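You operate a simulated robot arm through the tools that you are given. There is no shell and no other tool.

You are at the controls of a simulated robot arm. One attempt, no reset.

## Task
Wake the computer with the mouse, save, press OFF, then switch the monitor and white socket bar off.
Fine: slide the mouse a little forward.
Where things are to end (x, y in the base frame): mouse within 0.03 m of [0.26, 1.13].

It is judged by the outcome, as a careful person would: the job done as asked, and still so three seconds after it is handed in. It fails if anything else is knocked over, pushed out of place, dropped, spilled or broken.

## Robot
A 7-joint arm with a two-finger parallel gripper, fixed in place. Base frame: the origin is at the foot of the arm, x ahead of it, y to its left, z up. Readings come in m, degrees, newtons and seconds.
Its first joint turns from -166.0 to 166.0 degrees. Payload 4.4 kg.
The tool frame sits at the grasp point between the pads (the TCP): z along the fingers, y along the line on which they close. The tips reach 0.023 m beyond it. Largest opening 0.094 m; finger width 0.038, thickness 0.01; the body of the gripper, 0.054 by 0.096 m, starts 0.039 m behind the TCP.
Orientation is told as [roll, pitch, yaw] about the base's x, y, z axes, in that order, counted from this pose: with the fingers straight down and closing along the base's y, the tool's x points along the base's -x, its y along +y and its z along -z.

## Interface
- The arm moves only by the tool step_arm. Its arguments are lists of equal length, an entry for each row: "offset": the shift along the tool's x, y, z in m, a list of three; "rotation": the turn, a rotation vector about the tool's x, y, z in degrees, a list of three. In form: {"offset": [[x, y, z], ...], "rotation": [[ax, ay, az], ...]}. A call has 1 to 20 rows; each row shifts and turns the commanded pose from where the row before left it, along the tool's axes as they then stand. "hand" is the finger opening in m, from 0 to 0.094, set as the call begins (left out, the last holds). Each row takes 0.2 s and may step no farther than 0.05 m and 8.6 degrees from the row before; otherwise, or with a gripper value out of range, the whole call is refused. Where a pose cannot be reached the arm comes as near as it can. A force on the tool above 40 N (or 10 N above the force at the start of the call, whichever is more), or a blocked arm, ends the call early, and 0.2 s more pass. The fingers move at their own pace (about 0.072 m/s each) and stop on an object; they squeeze with about 37 N. The grip force told is the motor's: it shows also when the fingers shut on nothing. Time passes only in rows, and 0.2 s behind the last, so rows that do not move let the fingers close. The reply holds the time, the measured pose of the TCP, the force on the tool along the base axes, the opening and the grip force, in the units named above and with some noise, with the torque about the TCP (base axes, N m) and any sound that the robot's microphone picked up.
- Cameras (640 x 400 px; columns grow to the right, rows downward): "scene" is fixed at [0.0489, 0.651, 1.3335]; the picture's right is [0.45, -0.89, 0.00], its down [-0.66, -0.34, -0.67] and it looks along [0.60, 0.30, -0.74] (base axes); focal length 214 px, centre (320, 200). "wrist" rides on the gripper at [0.086, 0.016, -0.075] in the tool frame; the picture's right is [-0.18, 0.98, 0.00], its down [-0.58, -0.11, -0.81] and it looks along [-0.79, -0.15, 0.59] (tool axes); focal length 243 px, centre (320, 200). There is no depth. A picture from a camera that has moved, and an enlarged one, comes with that camera's place and axes in the base frame and with its lens.
- get_image(camera): a new picture of that camera. The clock stands still meanwhile.
- enlarge(camera, box): a new picture of the part [left, top, right, bottom] of that camera's present view, enlarged. The clock stands still meanwhile.
- job_done(): hands the job in; it is judged then, once.

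Nothing tells you positions but the pictures and the camera data. Unless the task says otherwise, let go and move clear before handing in.

The tools are called after "Request:" as name(argument=value, ...) on one line, values as JSON. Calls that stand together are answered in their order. step_arm: Moves the arm, as the interface text tells. Its arguments: {"type":"object","properties":{"offset":{"type":"array","items":{"type":"array","items":{"type":"number"}}},"rotation":{"type":"array","items":{"type":"array","items":{"type":"number"}}},"hand":{"type":"number"}},"required":["offset","rotation"]} The other tools are called the same way: get_image (camera) takes a picture; enlarge (camera, box) takes an enlarged picture of a part of a camera's view; job_done () hands the job in.

At the start:

```text
time: 0.0
position: [0.4534, 0.4326, 1.1303]
tool_rot: [0.0, 0.0, 0.0]
contact_force: [0.2, -1.1, 0.3]
ft_torque: [0.0, 0.0, -0.03]
gripper_width: 0.0941
gripper_force: 0.1
```

scene: 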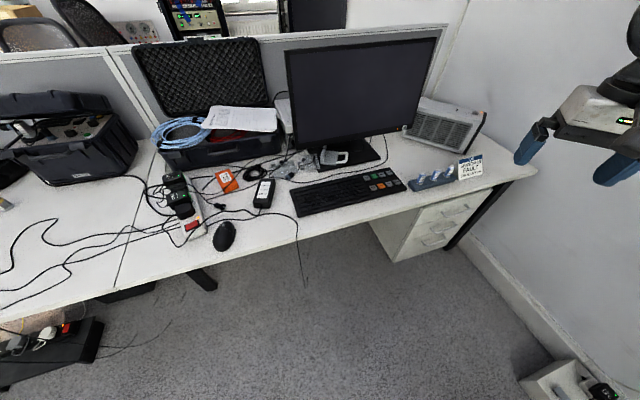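
wrist: 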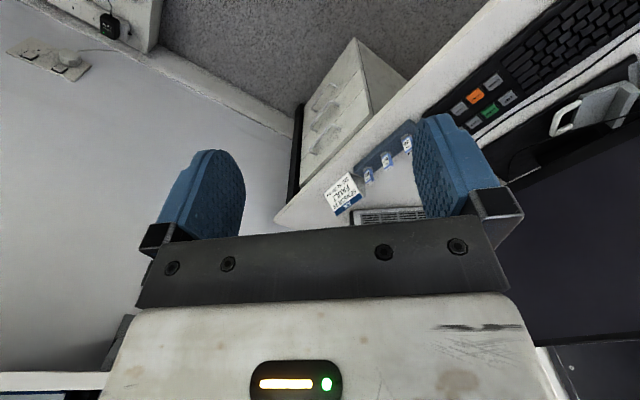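

I see a desk with a keyboard with coloured keys, a monitor, a mouse, a white socket bar with a red switch, and a device with a sign on the right. I'll look closer at each before moving.

Request:
enlarge(camera="scene", box=[140, 140, 300, 260])

Request:
enlarge(camera="scene", box=[280, 140, 420, 230])

Request:
enlarge(camera="scene", box=[390, 130, 510, 205])

Request:
enlarge(camera="scene", box=[280, 30, 460, 150])

Request:
enlarge(camera="wrist", box=[300, 60, 640, 260])

```text
3.33 times, centred on (220, 200) of scene
camera zoom: at [0.0489, 0.651, 1.3335], right [0.45, -0.89, 0.0], down [-0.66, -0.34, -0.67], along [0.6, 0.3, -0.74], focal length 715 px, centre (653, 200)
```

zoom: 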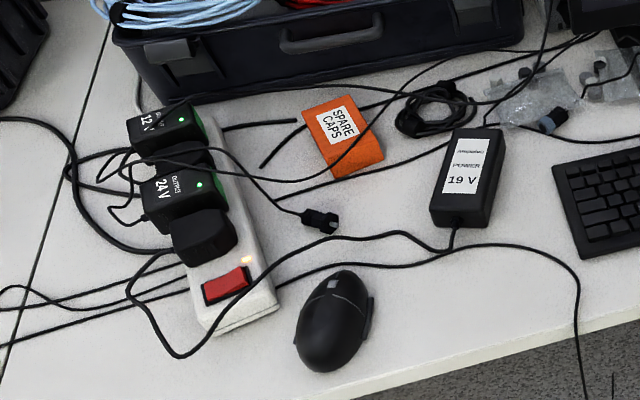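

```text
4.44 times, centred on (350, 185) of scene
camera zoom: at [0.0489, 0.651, 1.3335], right [0.45, -0.89, 0.0], down [-0.66, -0.34, -0.67], along [0.6, 0.3, -0.74], focal length 953 px, centre (187, 267)
```

zoom: 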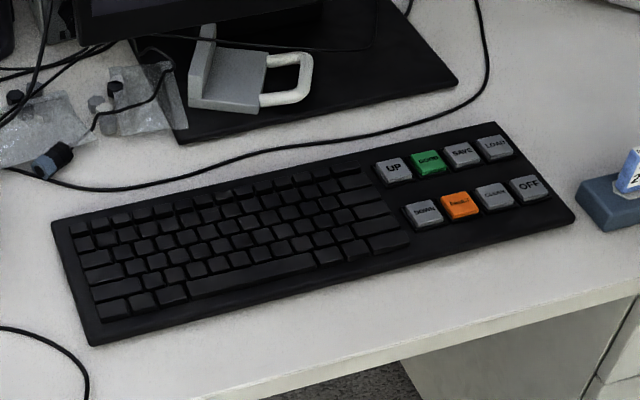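

```text
5.33 times, centred on (450, 168) of scene
camera zoom: at [0.0489, 0.651, 1.3335], right [0.45, -0.89, 0.0], down [-0.66, -0.34, -0.67], along [0.6, 0.3, -0.74], focal length 1144 px, centre (-373, 373)
```

zoom: 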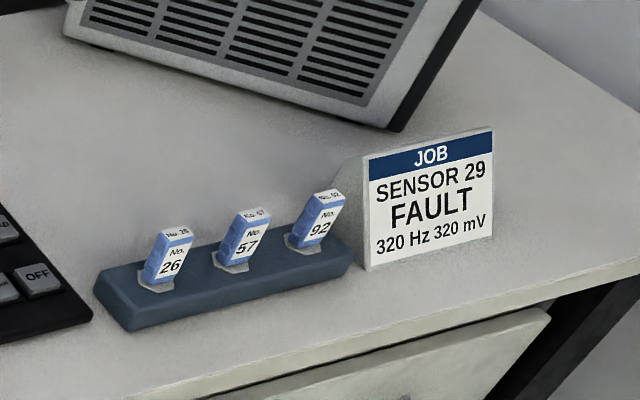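

```text
3.33 times, centred on (370, 90) of scene
camera zoom: at [0.0489, 0.651, 1.3335], right [0.45, -0.89, 0.0], down [-0.66, -0.34, -0.67], along [0.6, 0.3, -0.74], focal length 715 px, centre (153, 567)
```

zoom: 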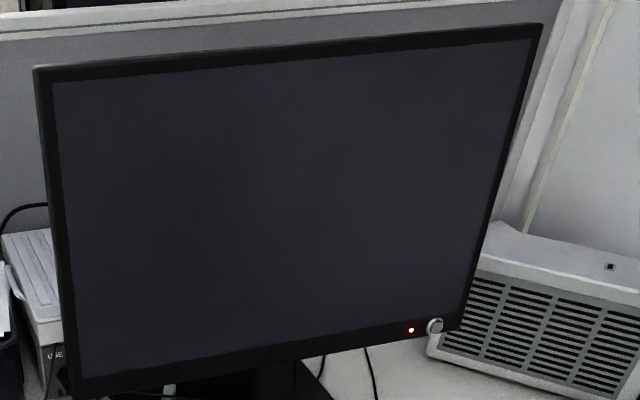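

```text
1.88 times, centred on (470, 160) of wrist
camera zoom: at [0.3672, 0.4506, 1.2041], right [0.18, 0.98, 0.0], down [0.58, -0.11, 0.81], along [0.79, -0.15, -0.59], focal length 457 px, centre (38, 275)
```

zoom: 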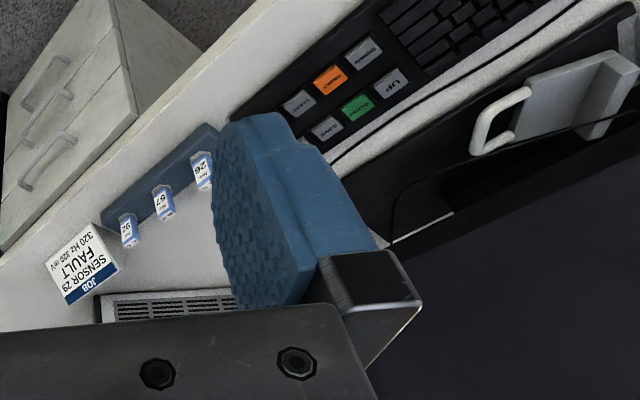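

The desk stands at about z≈0.75, turned about 45° to the base: mouse near (0.24, 1.08), keyboard keys near (0.73, 0.69), and the monitor button on the lower right of the bezel. Nothing is close to the tool here, so I'll turn it so its x axis points outward. That gives a good downward view once it is tilted.

Request:
step_arm(offset=[[0, 0, 0], [0, 0, 0], [0, 0, 0], [0, 0, 0], [0, 0, 0], [0, 0, 0], [0, 0, 0], [0, 0, 0], [0, 0, 0], [0, 0, 0], [0, 0, 0], [0, 0, 0], [0, 0, 0], [0, 0, 0], [0, 0, 0], [0, 0, 0]], rotation=[[0, 0, 8.4375], [0, 0, 8.4375], [0, 0, 8.4375], [0, 0, 8.4375], [0, 0, 8.4375], [0, 0, 8.4375], [0, 0, 8.4375], [0, 0, 8.4375], [0, 0, 8.4375], [0, 0, 8.4375], [0, 0, 8.4375], [0, 0, 8.4375], [0, 0, 8.4375], [0, 0, 8.4375], [0, 0, 8.4375], [0, 0, 8.4375]], hand=0.0)

```text
time: 3.4
position: [0.4632, 0.415, 1.1382]
tool_rot: [-1.0, 1.6, -130.4]
contact_force: [2.0, 1.6, -0.7]
ft_torque: [-0.1, 0.15, 0.01]
gripper_width: 0.0
gripper_force: 36.8
out of reach, approached as far as the arm can: row 16
```

The turn went to about −130° before meeting a joint limit. I'll look at where the arm is now.

Request:
get_image(camera="wrist")

Request:
get_image(camera="scene")

```text
taken
camera wrist: at [0.531, 0.4692, 1.2131], right [0.63, -0.78, -0.02], down [-0.46, -0.4, 0.79], along [-0.62, -0.49, -0.61], focal length 243 px, centre (320, 200)
```

wrist: 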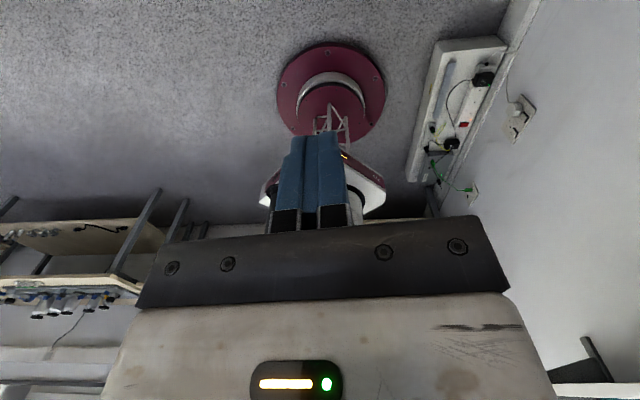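

```text
taken
```

scene: 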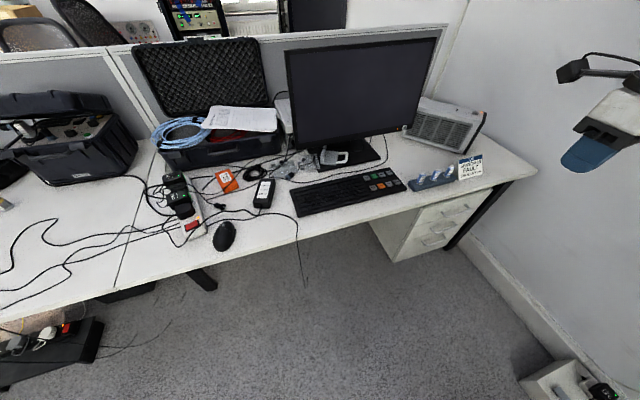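

There are other socket fittings in view as well. I'll zoom in to be sure which one is meant.

Request:
enlarge(camera="wrist", box=[380, 20, 560, 210])

Request:
enlarge(camera="scene", box=[0, 290, 140, 400])

Request:
enlarge(camera="scene", box=[510, 330, 640, 400])

Request:
enlarge(camera="scene", box=[150, 160, 250, 260])

Request:
enlarge(camera="scene", box=[360, 160, 420, 200])

```text
2.11 times, centred on (470, 115) of wrist
camera zoom: at [0.531, 0.4692, 1.2131], right [0.63, -0.78, -0.02], down [-0.46, -0.4, 0.79], along [-0.62, -0.49, -0.61], focal length 511 px, centre (4, 379)
```

zoom: 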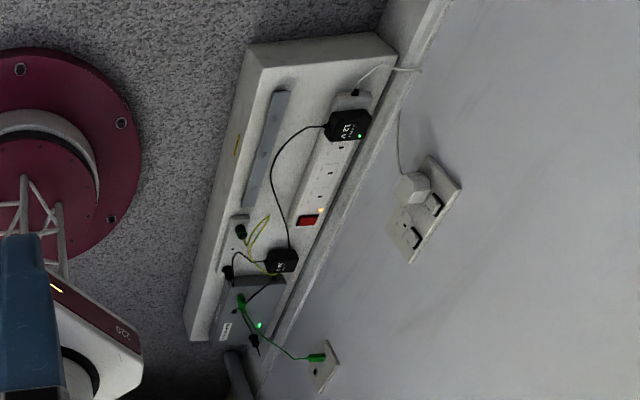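

```text
3.64 times, centred on (70, 345) of scene
camera zoom: at [0.0489, 0.651, 1.3335], right [0.45, -0.89, 0.0], down [-0.66, -0.34, -0.67], along [0.6, 0.3, -0.74], focal length 780 px, centre (1229, -327)
```

zoom: 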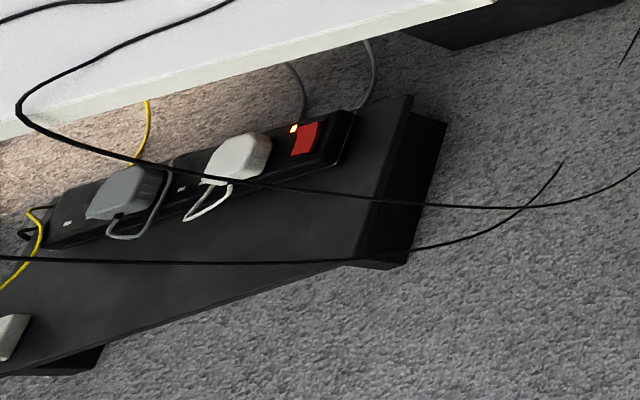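

```text
4.92 times, centred on (575, 365) of scene
camera zoom: at [0.0489, 0.651, 1.3335], right [0.45, -0.89, 0.0], down [-0.66, -0.34, -0.67], along [0.6, 0.3, -0.74], focal length 1056 px, centre (-935, -612)
```

zoom: 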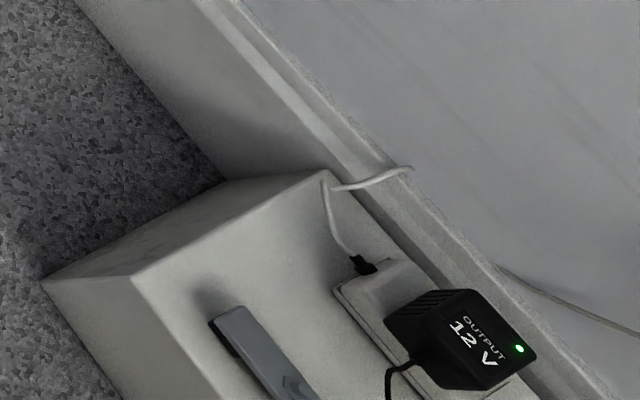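

```text
4.00 times, centred on (200, 210) of scene
camera zoom: at [0.0489, 0.651, 1.3335], right [0.45, -0.89, 0.0], down [-0.66, -0.34, -0.67], along [0.6, 0.3, -0.74], focal length 858 px, centre (800, 160)
```

zoom: 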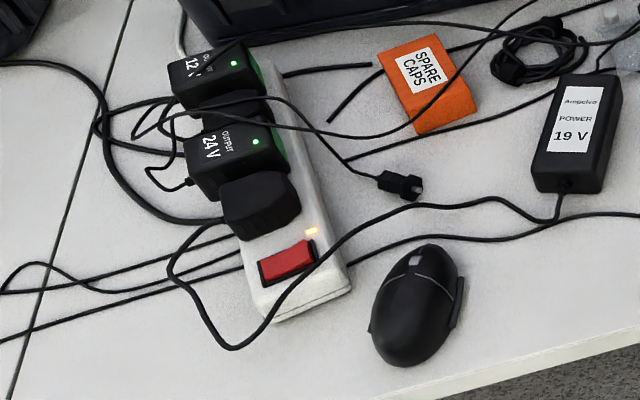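

```text
10.00 times, centred on (390, 180) of scene
camera zoom: at [0.0489, 0.651, 1.3335], right [0.45, -0.89, 0.0], down [-0.66, -0.34, -0.67], along [0.6, 0.3, -0.74], focal length 2145 px, centre (-380, 400)
```

zoom: 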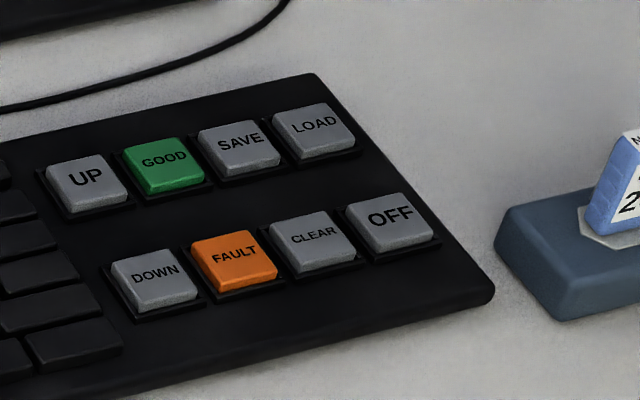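

The keys read clearly: SAVE is in the rear row, third along, and OFF is in the front row, on the far right. The white bar on the desk, with its switch lit, is the workstation's; the black one under the desk is not. I'll turn back off the joint limit and swing high towards the mouse side for a closer look.

Request:
step_arm(offset=[[0, 0, 0], [0, 0, 0], [0, 0, 0], [0, 0, 0], [0, 0, 0]], rotation=[[0, 0, -8], [0, 0, -8], [0, 0, -8], [0, 0, -8], [0, 0, -8]])

```text
time: 4.6
position: [0.4671, 0.4187, 1.124]
tool_rot: [-0.7, 0.8, -90.2]
contact_force: [0.3, -0.4, -0.7]
ft_torque: [-0.01, 0.01, -0.02]
gripper_width: 0.0
gripper_force: 37.0
```

The turn is now free of the limit, with the tool's x axis along base +y. Next I'll move high towards the mouse side.

Request:
step_arm(offset=[[0.0431, -0.0217, 0.0034], [0.0431, -0.0217, 0.0034], [0.0431, -0.0217, 0.0034], [0.0431, -0.0217, 0.0034], [0.0431, -0.0217, 0.0034], [0.0431, -0.0217, 0.0034], [0.0431, -0.0217, 0.0034], [0.0431, -0.0217, 0.0034], [0.0431, -0.0217, 0.0034], [0.0431, -0.0217, 0.0034]], rotation=[[0, 0, 0], [0, 0, 0], [0, 0, 0], [0, 0, 0], [0, 0, 0], [0, 0, 0], [0, 0, 0], [0, 0, 0], [0, 0, 0], [0, 0, 0]])

Request:
step_arm(offset=[[0, 0, 0], [0, 0, 0], [0, 0, 0], [0, 0, 0], [0, 0, 0]], rotation=[[0, 8, 0], [0, 8, 0], [0, 8, 0], [0, 8, 0], [0, 8, 0]])

Request:
get_image(camera="wrist")

Request:
get_image(camera="scene")

```text
time: 6.8
position: [0.2524, 0.8514, 1.096]
tool_rot: [-0.8, 0.8, -90.4]
contact_force: [0.6, -0.9, -0.4]
ft_torque: [0.0, -0.02, -0.04]
gripper_width: 0.0
gripper_force: 37.0
```

```text
time: 8.0
position: [0.2519, 0.851, 1.0988]
tool_rot: [-0.9, 40.9, -90.9]
contact_force: [-0.6, -0.5, 1.0]
ft_torque: [-0.01, -0.01, 0.02]
gripper_width: 0.0002
gripper_force: 37.0
```

```text
taken
camera wrist: at [0.2703, 0.8685, 1.2096], right [0.98, -0.14, -0.13], down [-0.11, -0.97, 0.23], along [-0.16, -0.21, -0.96], focal length 243 px, centre (320, 200)
```

wrist: 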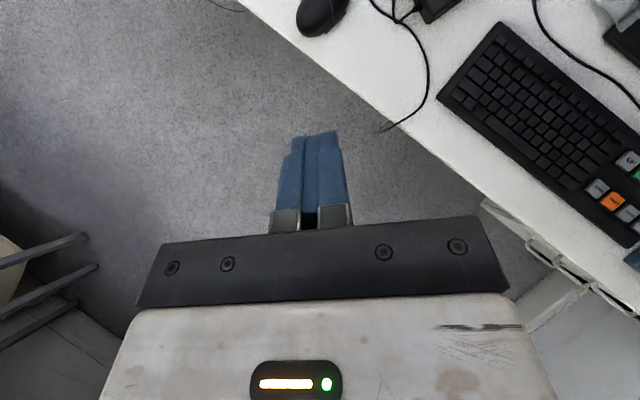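

```text
taken
```

scene: 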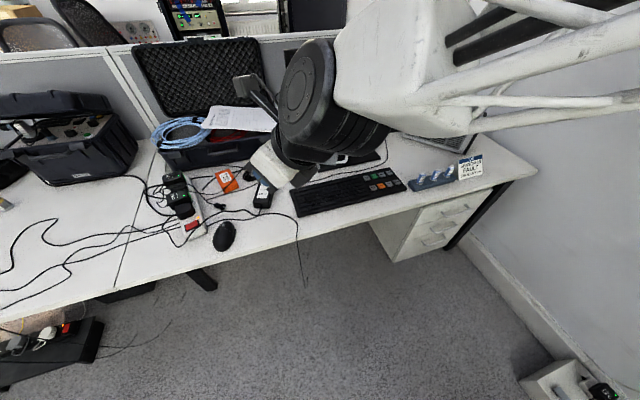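

The tilted pose works, and I see the mouse at the top of the wrist view near (0.24, 1.08). I'll move closer for a better look at the mouse, the cables and the socket bar.

Request:
step_arm(offset=[[0.003, -0.0035, 0.042], [0.003, -0.0035, 0.042], [0.003, -0.0035, 0.042], [0.003, -0.0035, 0.042]], rotation=[[0, 0, 0], [0, 0, 0], [0, 0, 0], [0, 0, 0]])

Request:
get_image(camera="wrist")

Request:
get_image(camera="scene")

```text
time: 9.0
position: [0.2368, 0.9725, 0.9799]
tool_rot: [-0.9, 40.9, -90.9]
contact_force: [0.2, -0.3, 1.1]
ft_torque: [-0.06, -0.01, 0.01]
gripper_width: 0.0002
gripper_force: 37.0
```

```text
taken
camera wrist: at [0.2543, 0.9898, 1.0912], right [0.98, -0.14, -0.13], down [-0.11, -0.97, 0.23], along [-0.16, -0.21, -0.96], focal length 243 px, centre (320, 200)
```

wrist: 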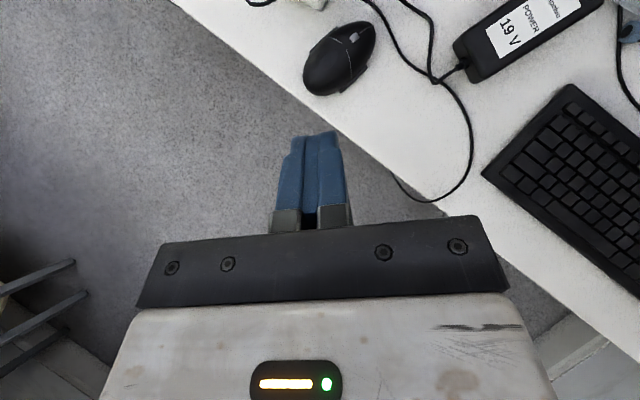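

```text
taken
```

scene: 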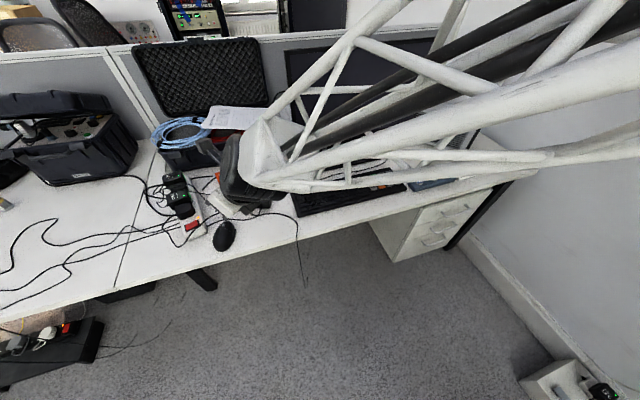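

The mouse points about 45° across the desk and sits near (0.247, 1.09). My height estimate for the desk varies between 0.72 and 0.75, so I need a closer view from above to pin it down.

Request:
step_arm(offset=[[0.0021, 0.0006, 0.0371], [0.0021, 0.0006, 0.0371], [0.0021, 0.0006, 0.0371]], rotation=[[0, 0, 0], [0, 0, 0], [0, 0, 0]])

Request:
get_image(camera="wrist")

Request:
get_image(camera="scene")

```text
time: 9.8
position: [0.2379, 1.0492, 0.9008]
tool_rot: [-1.0, 40.8, -90.9]
contact_force: [0.0, 0.1, 1.2]
ft_torque: [-0.02, 0.0, 0.0]
gripper_width: 0.0001
gripper_force: 37.2
```

```text
taken
camera wrist: at [0.2554, 1.0661, 1.0119], right [0.98, -0.14, -0.13], down [-0.11, -0.97, 0.23], along [-0.16, -0.21, -0.96], focal length 243 px, centre (320, 200)
```

wrist: 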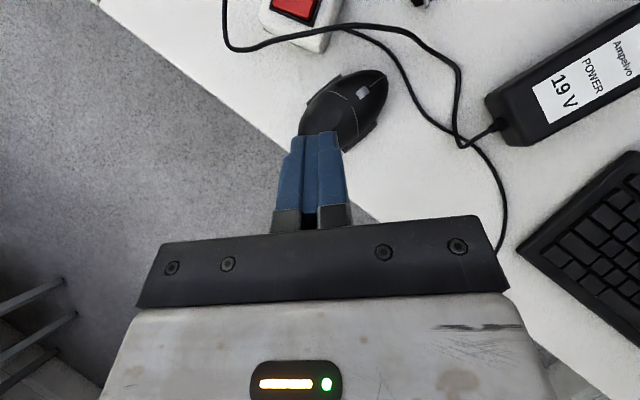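

```text
taken
```

scene: 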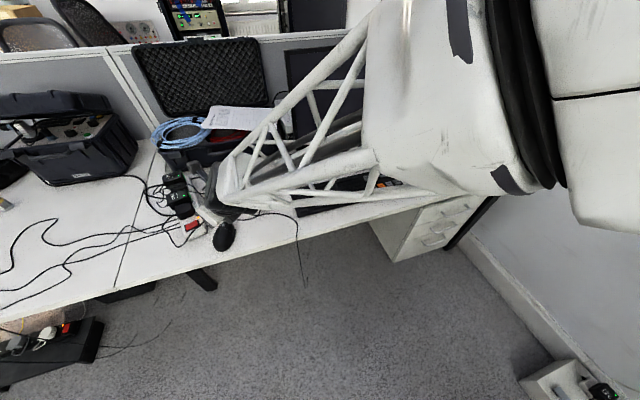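

The wheel triangulates well at (0.268, 1.108, 0.766), which puts the desk at about 0.73. I'll zoom in on the mouse to get its outline precisely.

Request:
enlarge(camera="wrist", box=[220, 0, 460, 170])

Request:
enlarge(camera="scene", box=[170, 190, 270, 260])

```text
2.35 times, centred on (340, 85) of wrist
camera zoom: at [0.2554, 1.0661, 1.0119], right [0.98, -0.14, -0.13], down [-0.11, -0.97, 0.23], along [-0.16, -0.21, -0.96], focal length 571 px, centre (273, 471)
```

zoom: 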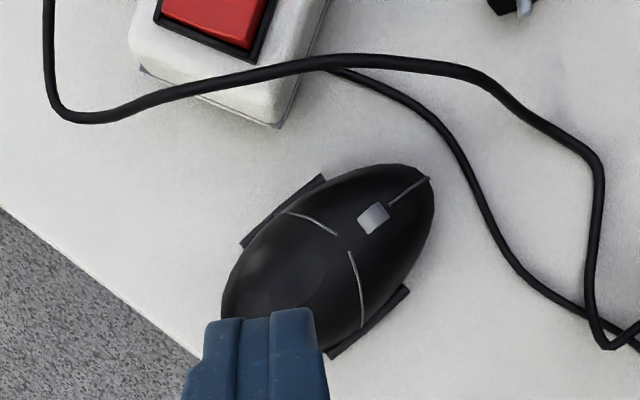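

```text
5.71 times, centred on (220, 225) of scene
camera zoom: at [0.0489, 0.651, 1.3335], right [0.45, -0.89, 0.0], down [-0.66, -0.34, -0.67], along [0.6, 0.3, -0.74], focal length 1226 px, centre (891, 57)
```

zoom: 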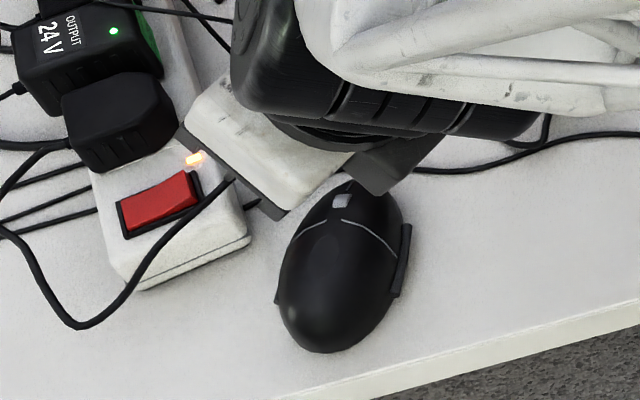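

I now have the mouse centred at about (0.248, 1.096), heading about 31°, on a desk at z≈0.73. It needs to move about 36 mm outward. I'll reduce the tilt, open the fingers slightly as a fork, and go in behind the mouse.

Request:
step_arm(offset=[[0, 0, 0], [0, 0, 0], [-0.0367, -0.0077, 0.0193], [-0.0367, -0.0077, 0.0193]], rotation=[[0, -5.4, 0], [0, -5.4, 0], [0, 0, 0], [0, 0, 0]], hand=0.02)

Request:
get_image(camera="wrist")

Request:
enlarge(camera="scene", box=[170, 190, 270, 260])

```text
time: 10.8
position: [0.2208, 1.0036, 0.8314]
tool_rot: [-0.9, 30.0, -90.8]
contact_force: [-0.5, 0.0, 1.0]
ft_torque: [-0.06, -0.02, 0.0]
gripper_width: 0.0203
gripper_force: 0.1
```

```text
taken
camera wrist: at [0.2382, 1.0423, 0.9365], right [0.98, -0.16, -0.11], down [-0.11, -0.91, 0.41], along [-0.16, -0.39, -0.91], focal length 243 px, centre (320, 200)
```

wrist: 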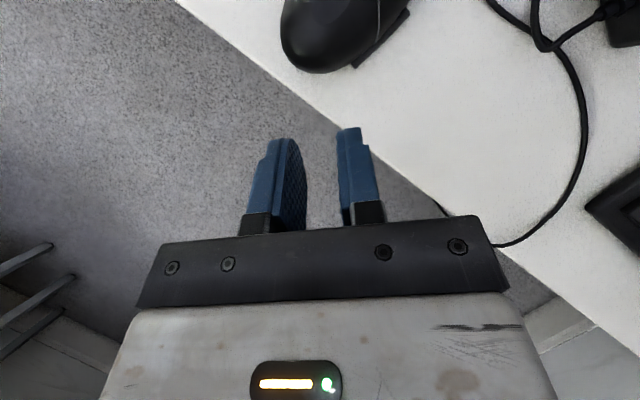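

```text
5.71 times, centred on (220, 225) of scene
camera zoom: at [0.0489, 0.651, 1.3335], right [0.45, -0.89, 0.0], down [-0.66, -0.34, -0.67], along [0.6, 0.3, -0.74], focal length 1226 px, centre (891, 57)
```

zoom: 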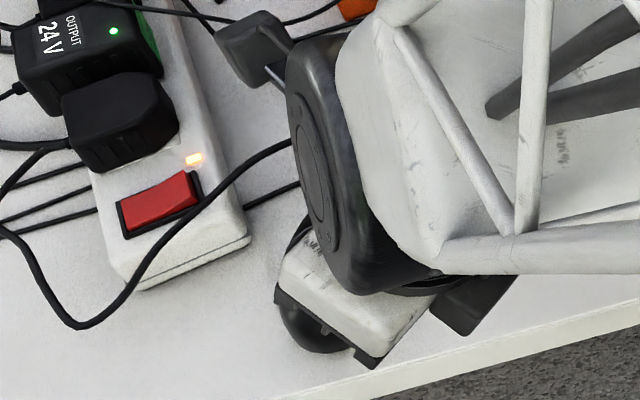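

The fork is behind the mouse, which shows its tail near (0.22, 1.057) and its right wing's rear end near (0.246, 1.056). I'll descend to just above the desk behind it.

Request:
step_arm(offset=[[-0.0135, 0.0025, 0.03], [-0.009, 0.0016, 0.02], [-0.0046, 0.0008, 0.01]], rotation=[[0, 0, 0], [0, 0, 0], [0, 0, 0]])

Request:
get_image(camera="wrist")

Request:
enlarge(camera="scene", box=[170, 190, 270, 260])

```text
time: 11.6
position: [0.2272, 1.0092, 0.7652]
tool_rot: [-0.9, 30.2, -90.6]
contact_force: [0.2, 0.4, 0.8]
ft_torque: [0.01, -0.02, 0.02]
gripper_width: 0.0203
gripper_force: 0.1
```

```text
taken
camera wrist: at [0.2435, 1.0489, 0.8709], right [0.98, -0.16, -0.1], down [-0.11, -0.91, 0.41], along [-0.16, -0.39, -0.91], focal length 243 px, centre (320, 200)
```

wrist: 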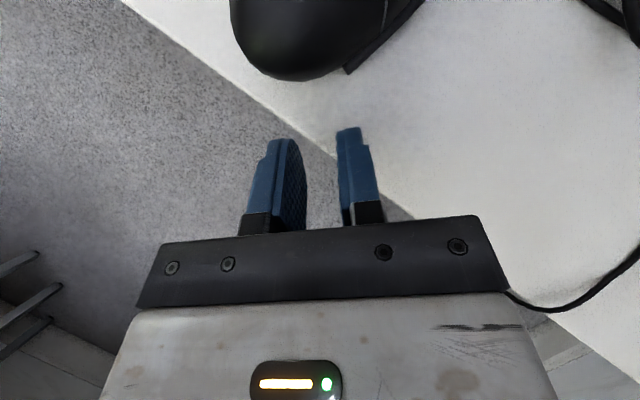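

```text
5.71 times, centred on (220, 225) of scene
camera zoom: at [0.0489, 0.651, 1.3335], right [0.45, -0.89, 0.0], down [-0.66, -0.34, -0.67], along [0.6, 0.3, -0.74], focal length 1226 px, centre (891, 57)
```

zoom: 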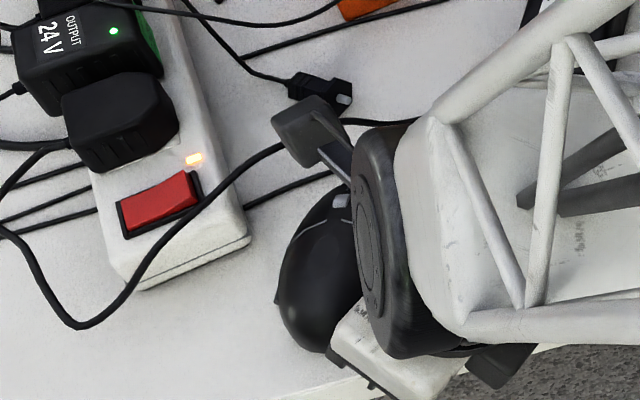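

The fork is lined up: the left finger faces the tail and the right finger faces the wing's rear end. I'll push slowly, about 47 mm including the gap, then check.

Request:
step_arm(offset=[[0.0062, 0.0031, 0.0036], [0.0062, 0.0031, 0.0036], [0.0062, 0.0031, 0.0036], [0.0062, 0.0031, 0.0036], [0.0062, 0.0031, 0.0036], [0.0062, 0.0031, 0.0036]], rotation=[[0, 0, 0], [0, 0, 0], [0, 0, 0], [0, 0, 0], [0, 0, 0], [0, 0, 0]])

Request:
get_image(camera="wrist")

Request:
enlarge(camera="scene", box=[170, 190, 270, 260])

```text
time: 13.0
position: [0.2441, 1.0538, 0.7642]
tool_rot: [-0.9, 30.0, -90.7]
contact_force: [0.2, -0.1, 0.2]
ft_torque: [0.0, 0.0, -0.01]
gripper_width: 0.0203
gripper_force: 0.3
```

```text
taken
camera wrist: at [0.2619, 1.0916, 0.8706], right [0.98, -0.16, -0.11], down [-0.11, -0.91, 0.41], along [-0.16, -0.39, -0.91], focal length 243 px, centre (320, 200)
```

wrist: 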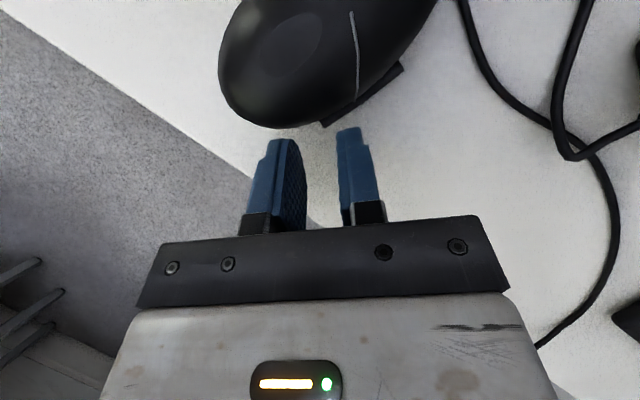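

```text
5.71 times, centred on (220, 225) of scene
camera zoom: at [0.0489, 0.651, 1.3335], right [0.45, -0.89, 0.0], down [-0.66, -0.34, -0.67], along [0.6, 0.3, -0.74], focal length 1226 px, centre (891, 57)
```

zoom: 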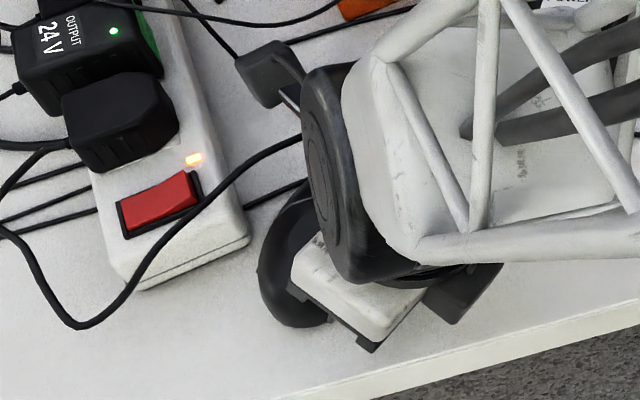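

The mouse moved about 22 mm with no contact force and is now near (0.252, 1.118). A further 13 mm or so outward finishes it.

Request:
step_arm(offset=[[0.0056, 0.004, 0.0033], [0.0056, 0.004, 0.0033]], rotation=[[0, 0, 0], [0, 0, 0]])

Request:
get_image(camera="wrist")

```text
time: 13.6
position: [0.2517, 1.0654, 0.765]
tool_rot: [-0.9, 30.0, -90.7]
contact_force: [0.6, 0.4, 0.3]
ft_torque: [-0.02, 0.0, -0.01]
gripper_width: 0.0202
gripper_force: 0.3
```

```text
taken
camera wrist: at [0.2697, 1.1046, 0.8704], right [0.98, -0.16, -0.1], down [-0.11, -0.91, 0.41], along [-0.16, -0.39, -0.91], focal length 243 px, centre (320, 200)
```

wrist: 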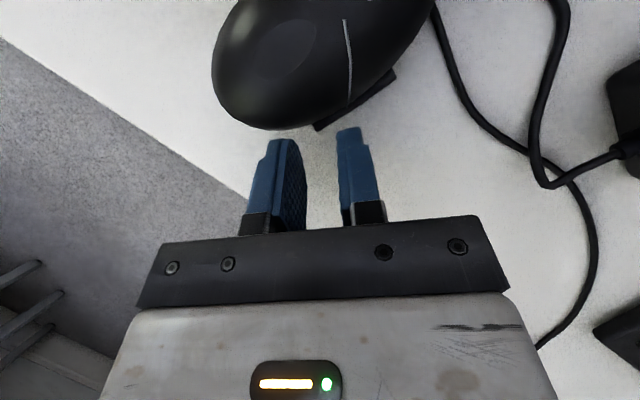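

The mouse now reckons at about (0.257, 1.130). I'll back straight off and look from above to verify, and check the monitor for waking.

Request:
step_arm(offset=[[-0.0173, 0, -0.01], [-0.0173, 0, -0.01], [0.01, 0, -0.0346], [0.015, 0, -0.04], [0.015, 0, -0.04]], rotation=[[0, 0, 0], [0, 0, 0], [0, 0, 0], [0, 5, 0], [0, 5, 0]])

Request:
get_image(camera="wrist")

Request:
get_image(camera="scene")

```text
time: 14.8
position: [0.2541, 0.9995, 0.8826]
tool_rot: [-1.0, 39.9, -90.9]
contact_force: [-0.5, -0.4, -0.6]
ft_torque: [0.01, -0.02, 0.01]
gripper_width: 0.02
gripper_force: 0.0
```

```text
taken
camera wrist: at [0.272, 1.0184, 0.9923], right [0.98, -0.15, -0.13], down [-0.11, -0.96, 0.24], along [-0.16, -0.23, -0.96], focal length 243 px, centre (320, 200)
```

wrist: 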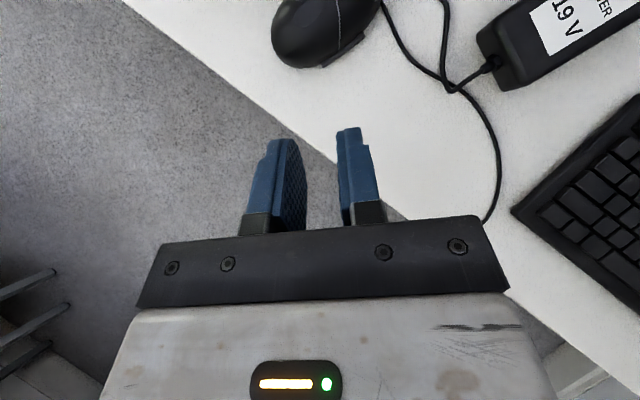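

```text
taken
```

scene: 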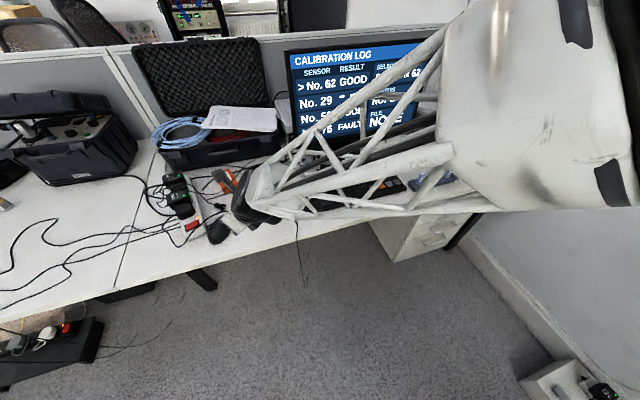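

The monitor has woken and shows "CALIBRATION LOG". Next I'll lift, swing towards the keyboard and close the fingers for pressing keys.

Request:
step_arm(offset=[[-0.0199, 0.0293, -0.0275], [-0.0199, 0.0293, -0.0275], [-0.0199, 0.0293, -0.0275], [-0.0199, 0.0293, -0.0275], [-0.0199, 0.0293, -0.0275], [-0.0199, 0.0293, -0.0275], [-0.0199, 0.0293, -0.0275], [-0.0199, 0.0293, -0.0275], [-0.0199, 0.0293, -0.0275], [-0.0199, 0.0293, -0.0275], [-0.0199, 0.0293, -0.0275], [-0.0199, 0.0293, -0.0275], [0, 0, 0], [0, 0, 0], [0, 0, 0], [0, 0, 0], [0, 0, 0], [0, 0, 0]], rotation=[[0, 0, 0], [0, 0, 0], [0, 0, 0], [0, 0, 0], [0, 0, 0], [0, 0, 0], [0, 0, 0], [0, 0, 0], [0, 0, 0], [0, 0, 0], [0, 0, 0], [0, 0, 0], [-3.54, 0, 4.21], [-3.54, 0, 4.21], [-3.54, 0, 4.21], [-3.54, 0, 4.21], [-3.54, 0, 4.21], [-3.54, 0, 4.21]], hand=0.0)

Request:
get_image(camera="wrist")

Request:
get_image(camera="scene")

```text
time: 18.6
position: [0.6045, 0.6034, 0.9755]
tool_rot: [-0.8, 39.6, -123.8]
contact_force: [0.5, -1.3, 0.4]
ft_torque: [0.02, -0.03, 0.0]
gripper_width: 0.0
gripper_force: 37.2
```

```text
taken
camera wrist: at [0.6295, 0.6103, 1.087], right [0.74, -0.66, -0.13], down [-0.62, -0.74, 0.25], along [-0.26, -0.11, -0.96], focal length 243 px, centre (320, 200)
```

wrist: 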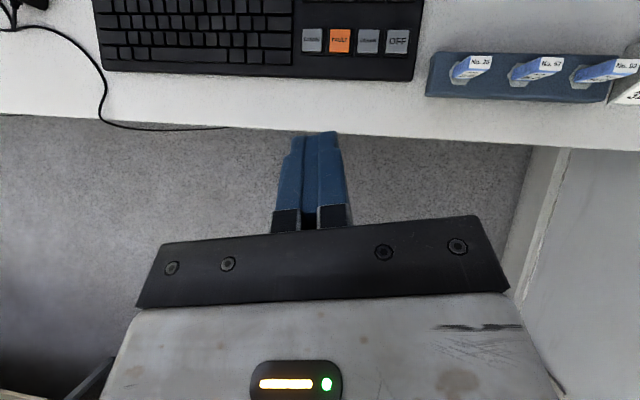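

```text
taken
```

scene: 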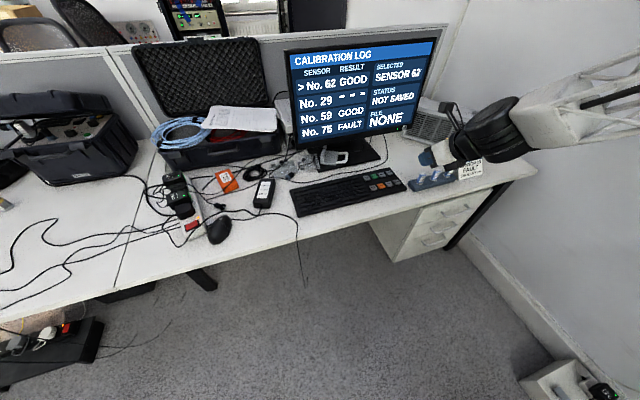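

I can now see the screen reading "NOT SAVED". I'll zoom in on the monitor, the mouse and the keys.

Request:
enlarge(camera="scene", box=[280, 30, 460, 150])

Request:
enlarge(camera="scene", box=[170, 190, 270, 260])

Request:
enlarge(camera="wrist", box=[260, 0, 460, 100])

Request:
enlarge(camera="scene", box=[360, 160, 420, 200])

```text
3.33 times, centred on (370, 90) of scene
camera zoom: at [0.0489, 0.651, 1.3335], right [0.45, -0.89, 0.0], down [-0.66, -0.34, -0.67], along [0.6, 0.3, -0.74], focal length 715 px, centre (153, 567)
```

zoom: 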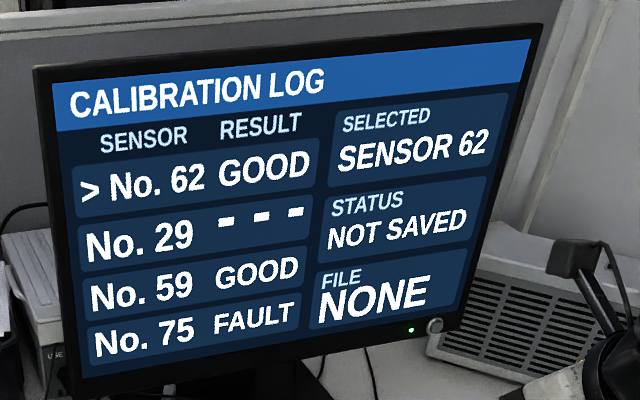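

```text
5.71 times, centred on (220, 225) of scene
camera zoom: at [0.0489, 0.651, 1.3335], right [0.45, -0.89, 0.0], down [-0.66, -0.34, -0.67], along [0.6, 0.3, -0.74], focal length 1226 px, centre (891, 57)
```

zoom: 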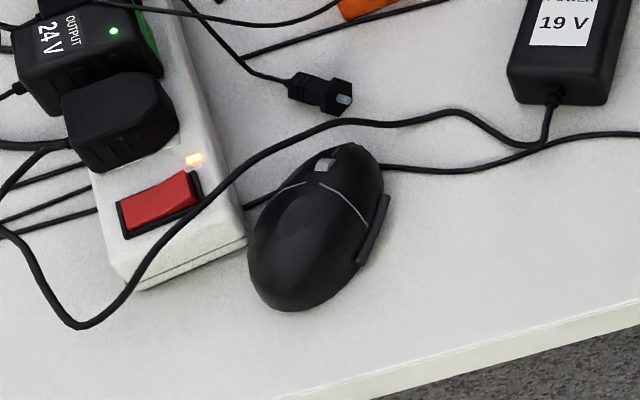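

```text
3.20 times, centred on (360, 50) of wrist
camera zoom: at [0.6295, 0.6103, 1.087], right [0.74, -0.66, -0.13], down [-0.62, -0.74, 0.25], along [-0.26, -0.11, -0.96], focal length 776 px, centre (192, 680)
```

zoom: 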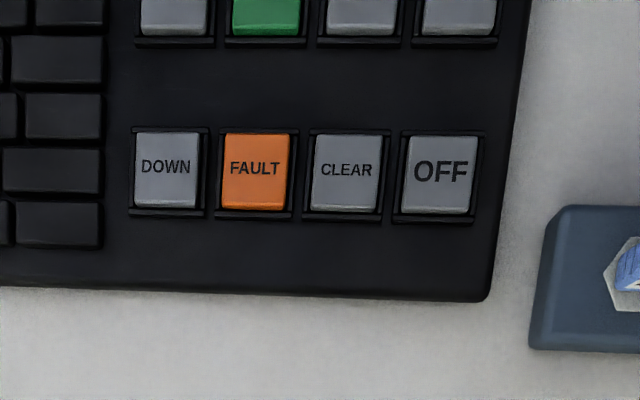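

```text
10.00 times, centred on (390, 180) of scene
camera zoom: at [0.0489, 0.651, 1.3335], right [0.45, -0.89, 0.0], down [-0.66, -0.34, -0.67], along [0.6, 0.3, -0.74], focal length 2145 px, centre (-380, 400)
```

zoom: 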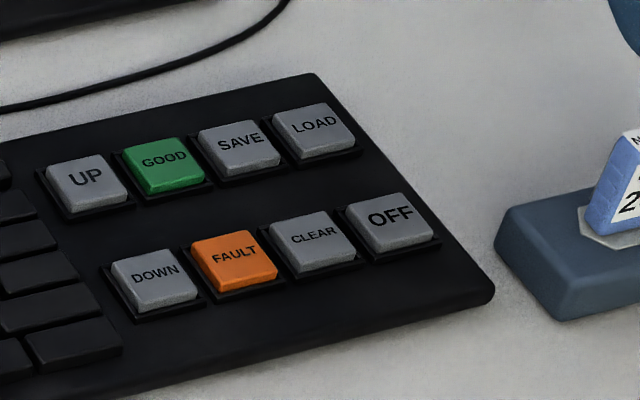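

The mouse is verified at about (0.261, 1.128), and the status reads NOT SAVED. I triangulate OFF at (0.740, 0.659, 0.748) and SAVE at (0.759, 0.726). I'll move above SAVE.

Request:
step_arm(offset=[[0.0082, 0.0124, 0.0444], [0.0082, 0.0124, 0.0444], [0.0082, 0.0124, 0.0444], [0.0082, 0.0124, 0.0444], [0.0082, 0.0124, 0.0444]], rotation=[[0, 0, 0], [0, 0, 0], [0, 0, 0], [0, 0, 0], [0, 0, 0]])

Request:
get_image(camera="wrist")

Request:
enlarge(camera="scene", box=[350, 130, 450, 200])

```text
time: 19.8
position: [0.751, 0.7162, 0.8335]
tool_rot: [-0.8, 39.7, -123.7]
contact_force: [0.1, -0.5, 0.5]
ft_torque: [-0.05, 0.02, -0.02]
gripper_width: 0.0001
gripper_force: 37.3
```

```text
taken
camera wrist: at [0.7755, 0.7227, 0.9435], right [0.74, -0.66, -0.13], down [-0.62, -0.75, 0.25], along [-0.26, -0.11, -0.96], focal length 243 px, centre (320, 200)
```

wrist: 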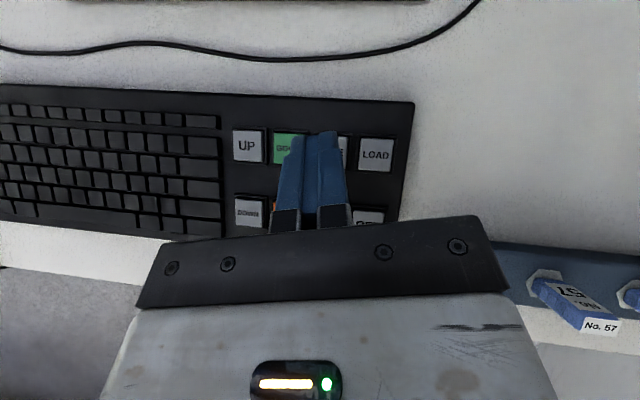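

```text
5.71 times, centred on (400, 165) of scene
camera zoom: at [0.0489, 0.651, 1.3335], right [0.45, -0.89, 0.0], down [-0.66, -0.34, -0.67], along [0.6, 0.3, -0.74], focal length 1226 px, centre (-137, 400)
```

zoom: 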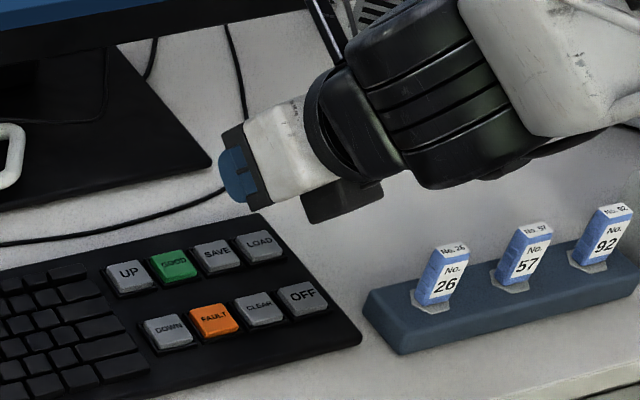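

The wrist view confirms SAVE at about (0.757, 0.7245). I'll centre over it and come down to just above the key top.

Request:
step_arm(offset=[[-0.0099, 0.0005, 0.02], [-0.0099, 0.0004, 0.0201], [-0.0032, 0, 0.0039]], rotation=[[0, 0, 0], [0, 0, 0], [0, 0, 0]])

Request:
enlarge(camera="wrist", box=[220, 80, 420, 220])

Request:
enlarge(camera="scene", box=[360, 150, 420, 200])

```text
time: 20.6
position: [0.7565, 0.7224, 0.7839]
tool_rot: [-0.8, 39.7, -123.8]
contact_force: [-0.2, 0.4, 0.3]
ft_torque: [-0.02, 0.01, -0.01]
gripper_width: 0.0
gripper_force: 37.2
```

```text
2.86 times, centred on (320, 150) of wrist
camera zoom: at [0.7811, 0.7303, 0.894], right [0.74, -0.66, -0.13], down [-0.62, -0.75, 0.25], along [-0.26, -0.11, -0.96], focal length 693 px, centre (320, 343)
```

zoom: 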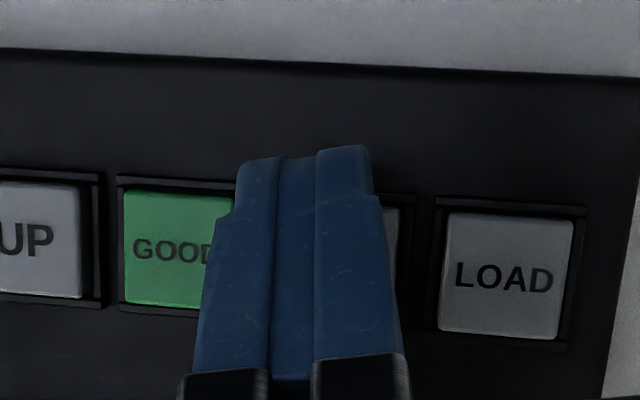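

```text
8.00 times, centred on (390, 175) of scene
camera zoom: at [0.0489, 0.651, 1.3335], right [0.45, -0.89, 0.0], down [-0.66, -0.34, -0.67], along [0.6, 0.3, -0.74], focal length 1716 px, centre (-240, 400)
```

zoom: 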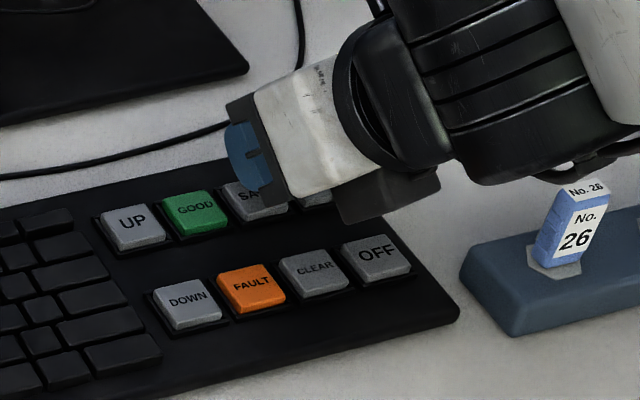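

The fingertip edge is centred on SAVE with a margin to both neighbouring keys. I'll press down in small steps.

Request:
step_arm(offset=[[-0.0013, 0, 0.0015], [-0.0013, 0, 0.0015], [-0.0013, 0, 0.0015]], rotation=[[0, 0, 0], [0, 0, 0], [0, 0, 0]])

Request:
step_arm(offset=[[-0.0013, 0, 0.0015], [0, 0, 0]], rotation=[[0, 0, 0], [0, 0, 0]])

```text
time: 21.4
position: [0.7561, 0.7217, 0.7774]
tool_rot: [-0.8, 39.6, -123.7]
contact_force: [0.8, 1.2, 2.4]
ft_torque: [0.03, -0.01, 0.04]
gripper_width: 0.0
gripper_force: 37.2
heard: click
```

```text
time: 22.0
position: [0.756, 0.7218, 0.776]
tool_rot: [-0.9, 39.7, -123.8]
contact_force: [0.8, 2.6, 10.1]
ft_torque: [0.08, 0.0, -0.04]
gripper_width: 0.0001
gripper_force: 37.4
```

I heard a click, and the force has risen on the key. I'll lift off and read the screen.

Request:
step_arm(offset=[[0.0064, 0, -0.0077], [0.0128, 0, -0.0154]], rotation=[[0, 0, 0], [0, 0, 0]])

Request:
get_image(camera="scene")

Request:
enlarge(camera="scene", box=[280, 30, 460, 150])

```text
time: 22.6
position: [0.755, 0.7219, 0.804]
tool_rot: [-0.8, 39.5, -123.8]
contact_force: [-0.1, 0.3, -0.3]
ft_torque: [-0.01, -0.02, 0.0]
gripper_width: 0.0001
gripper_force: 37.2
```

```text
taken
```

scene: 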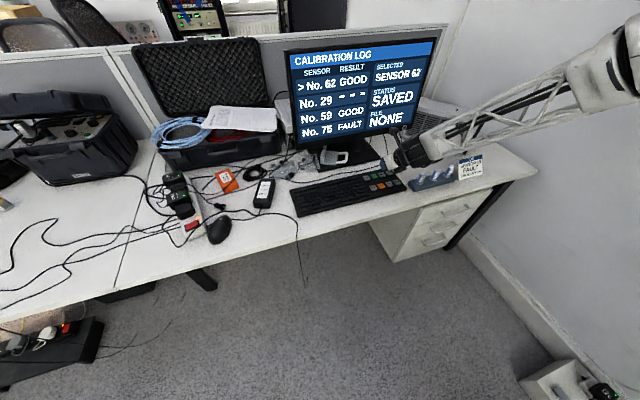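

```text
3.33 times, centred on (370, 90) of scene
camera zoom: at [0.0489, 0.651, 1.3335], right [0.45, -0.89, 0.0], down [-0.66, -0.34, -0.67], along [0.6, 0.3, -0.74], focal length 715 px, centre (153, 567)
```

zoom: 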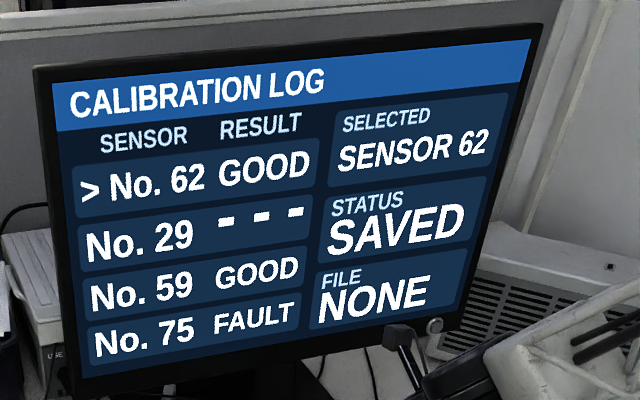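

The status now reads SAVED. OFF is beside block No. 26, whose top is at about z=0.803, so a 40° tilt would bring the hand too close to it. I'll stand the tool more upright (15°) before going over OFF.

Request:
step_arm(offset=[[0.013, 0, -0.0154], [0, 0, 0], [0, 0, 0], [0, 0, 0]], rotation=[[0, 0, 0], [0, -8.2, 0], [0, -8.2, 0], [0, -8.2, 0]])

```text
time: 23.6
position: [0.7552, 0.7216, 0.8245]
tool_rot: [-0.5, 14.9, -123.6]
contact_force: [0.9, -0.3, 0.2]
ft_torque: [-0.03, 0.0, 0.01]
gripper_width: 0.0001
gripper_force: 36.8
```

Request:
step_arm(offset=[[-0.0244, 0.011, -0.0016], [-0.0244, 0.011, -0.0016]], rotation=[[0, 0, 0], [0, 0, 0]])

Request:
get_image(camera="wrist")

Request:
enlarge(camera="scene", box=[360, 140, 460, 210])

```text
time: 24.2
position: [0.7488, 0.6702, 0.8136]
tool_rot: [-0.5, 14.9, -123.4]
contact_force: [0.5, 0.7, 0.3]
ft_torque: [0.01, 0.03, 0.0]
gripper_width: 0.0001
gripper_force: 36.8
```

```text
taken
camera wrist: at [0.7978, 0.7168, 0.9062], right [0.72, -0.69, -0.06], down [-0.51, -0.59, 0.63], along [-0.47, -0.43, -0.77], focal length 243 px, centre (320, 200)
```

wrist: 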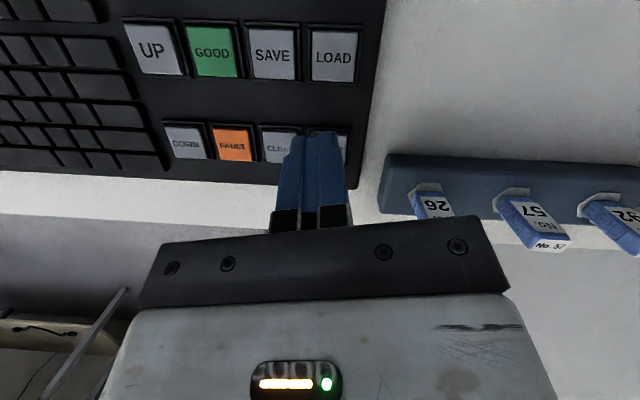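

```text
5.71 times, centred on (410, 175) of scene
camera zoom: at [0.0489, 0.651, 1.3335], right [0.45, -0.89, 0.0], down [-0.66, -0.34, -0.67], along [0.6, 0.3, -0.74], focal length 1226 px, centre (-194, 343)
```

zoom: 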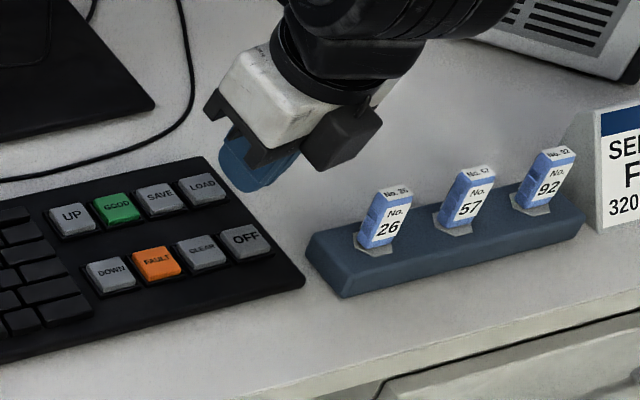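

The edge sits over OFF with about 2 cm clearance from block 26. I'll make a small correction, lower, and press in 2 mm steps.

Request:
step_arm(offset=[[-0.0048, -0.0011, 0.015], [-0.0048, -0.0011, 0.0151]], rotation=[[0, 0, 0], [0, 0, 0]])

Request:
enlarge(camera="wrist", box=[220, 60, 480, 240])

Request:
enlarge(camera="scene", box=[360, 140, 460, 210])

```text
time: 24.8
position: [0.7438, 0.6698, 0.7845]
tool_rot: [-0.6, 15.0, -123.5]
contact_force: [-0.1, 0.0, 0.5]
ft_torque: [0.0, 0.01, 0.01]
gripper_width: 0.0002
gripper_force: 37.1
```

```text
2.22 times, centred on (350, 150) of wrist
camera zoom: at [0.7943, 0.7159, 0.8765], right [0.72, -0.69, -0.06], down [-0.51, -0.59, 0.63], along [-0.47, -0.43, -0.78], focal length 539 px, centre (253, 311)
```

zoom: 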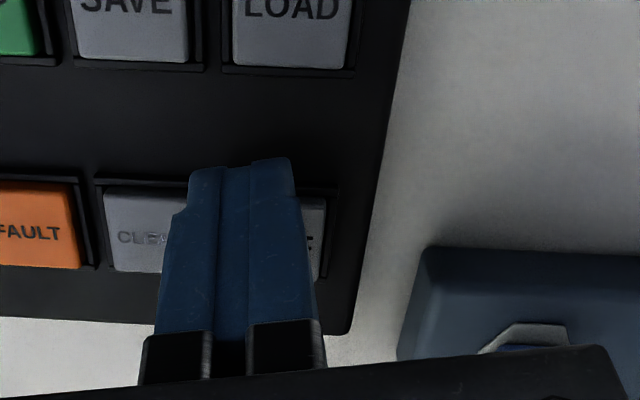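

```text
5.71 times, centred on (410, 175) of scene
camera zoom: at [0.0489, 0.651, 1.3335], right [0.45, -0.89, 0.0], down [-0.66, -0.34, -0.67], along [0.6, 0.3, -0.74], focal length 1226 px, centre (-194, 343)
```

zoom: 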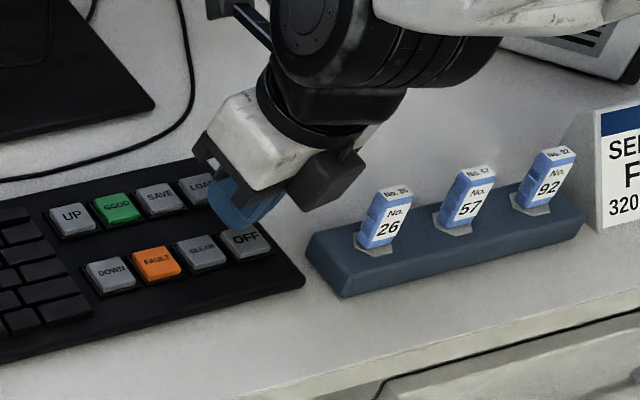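

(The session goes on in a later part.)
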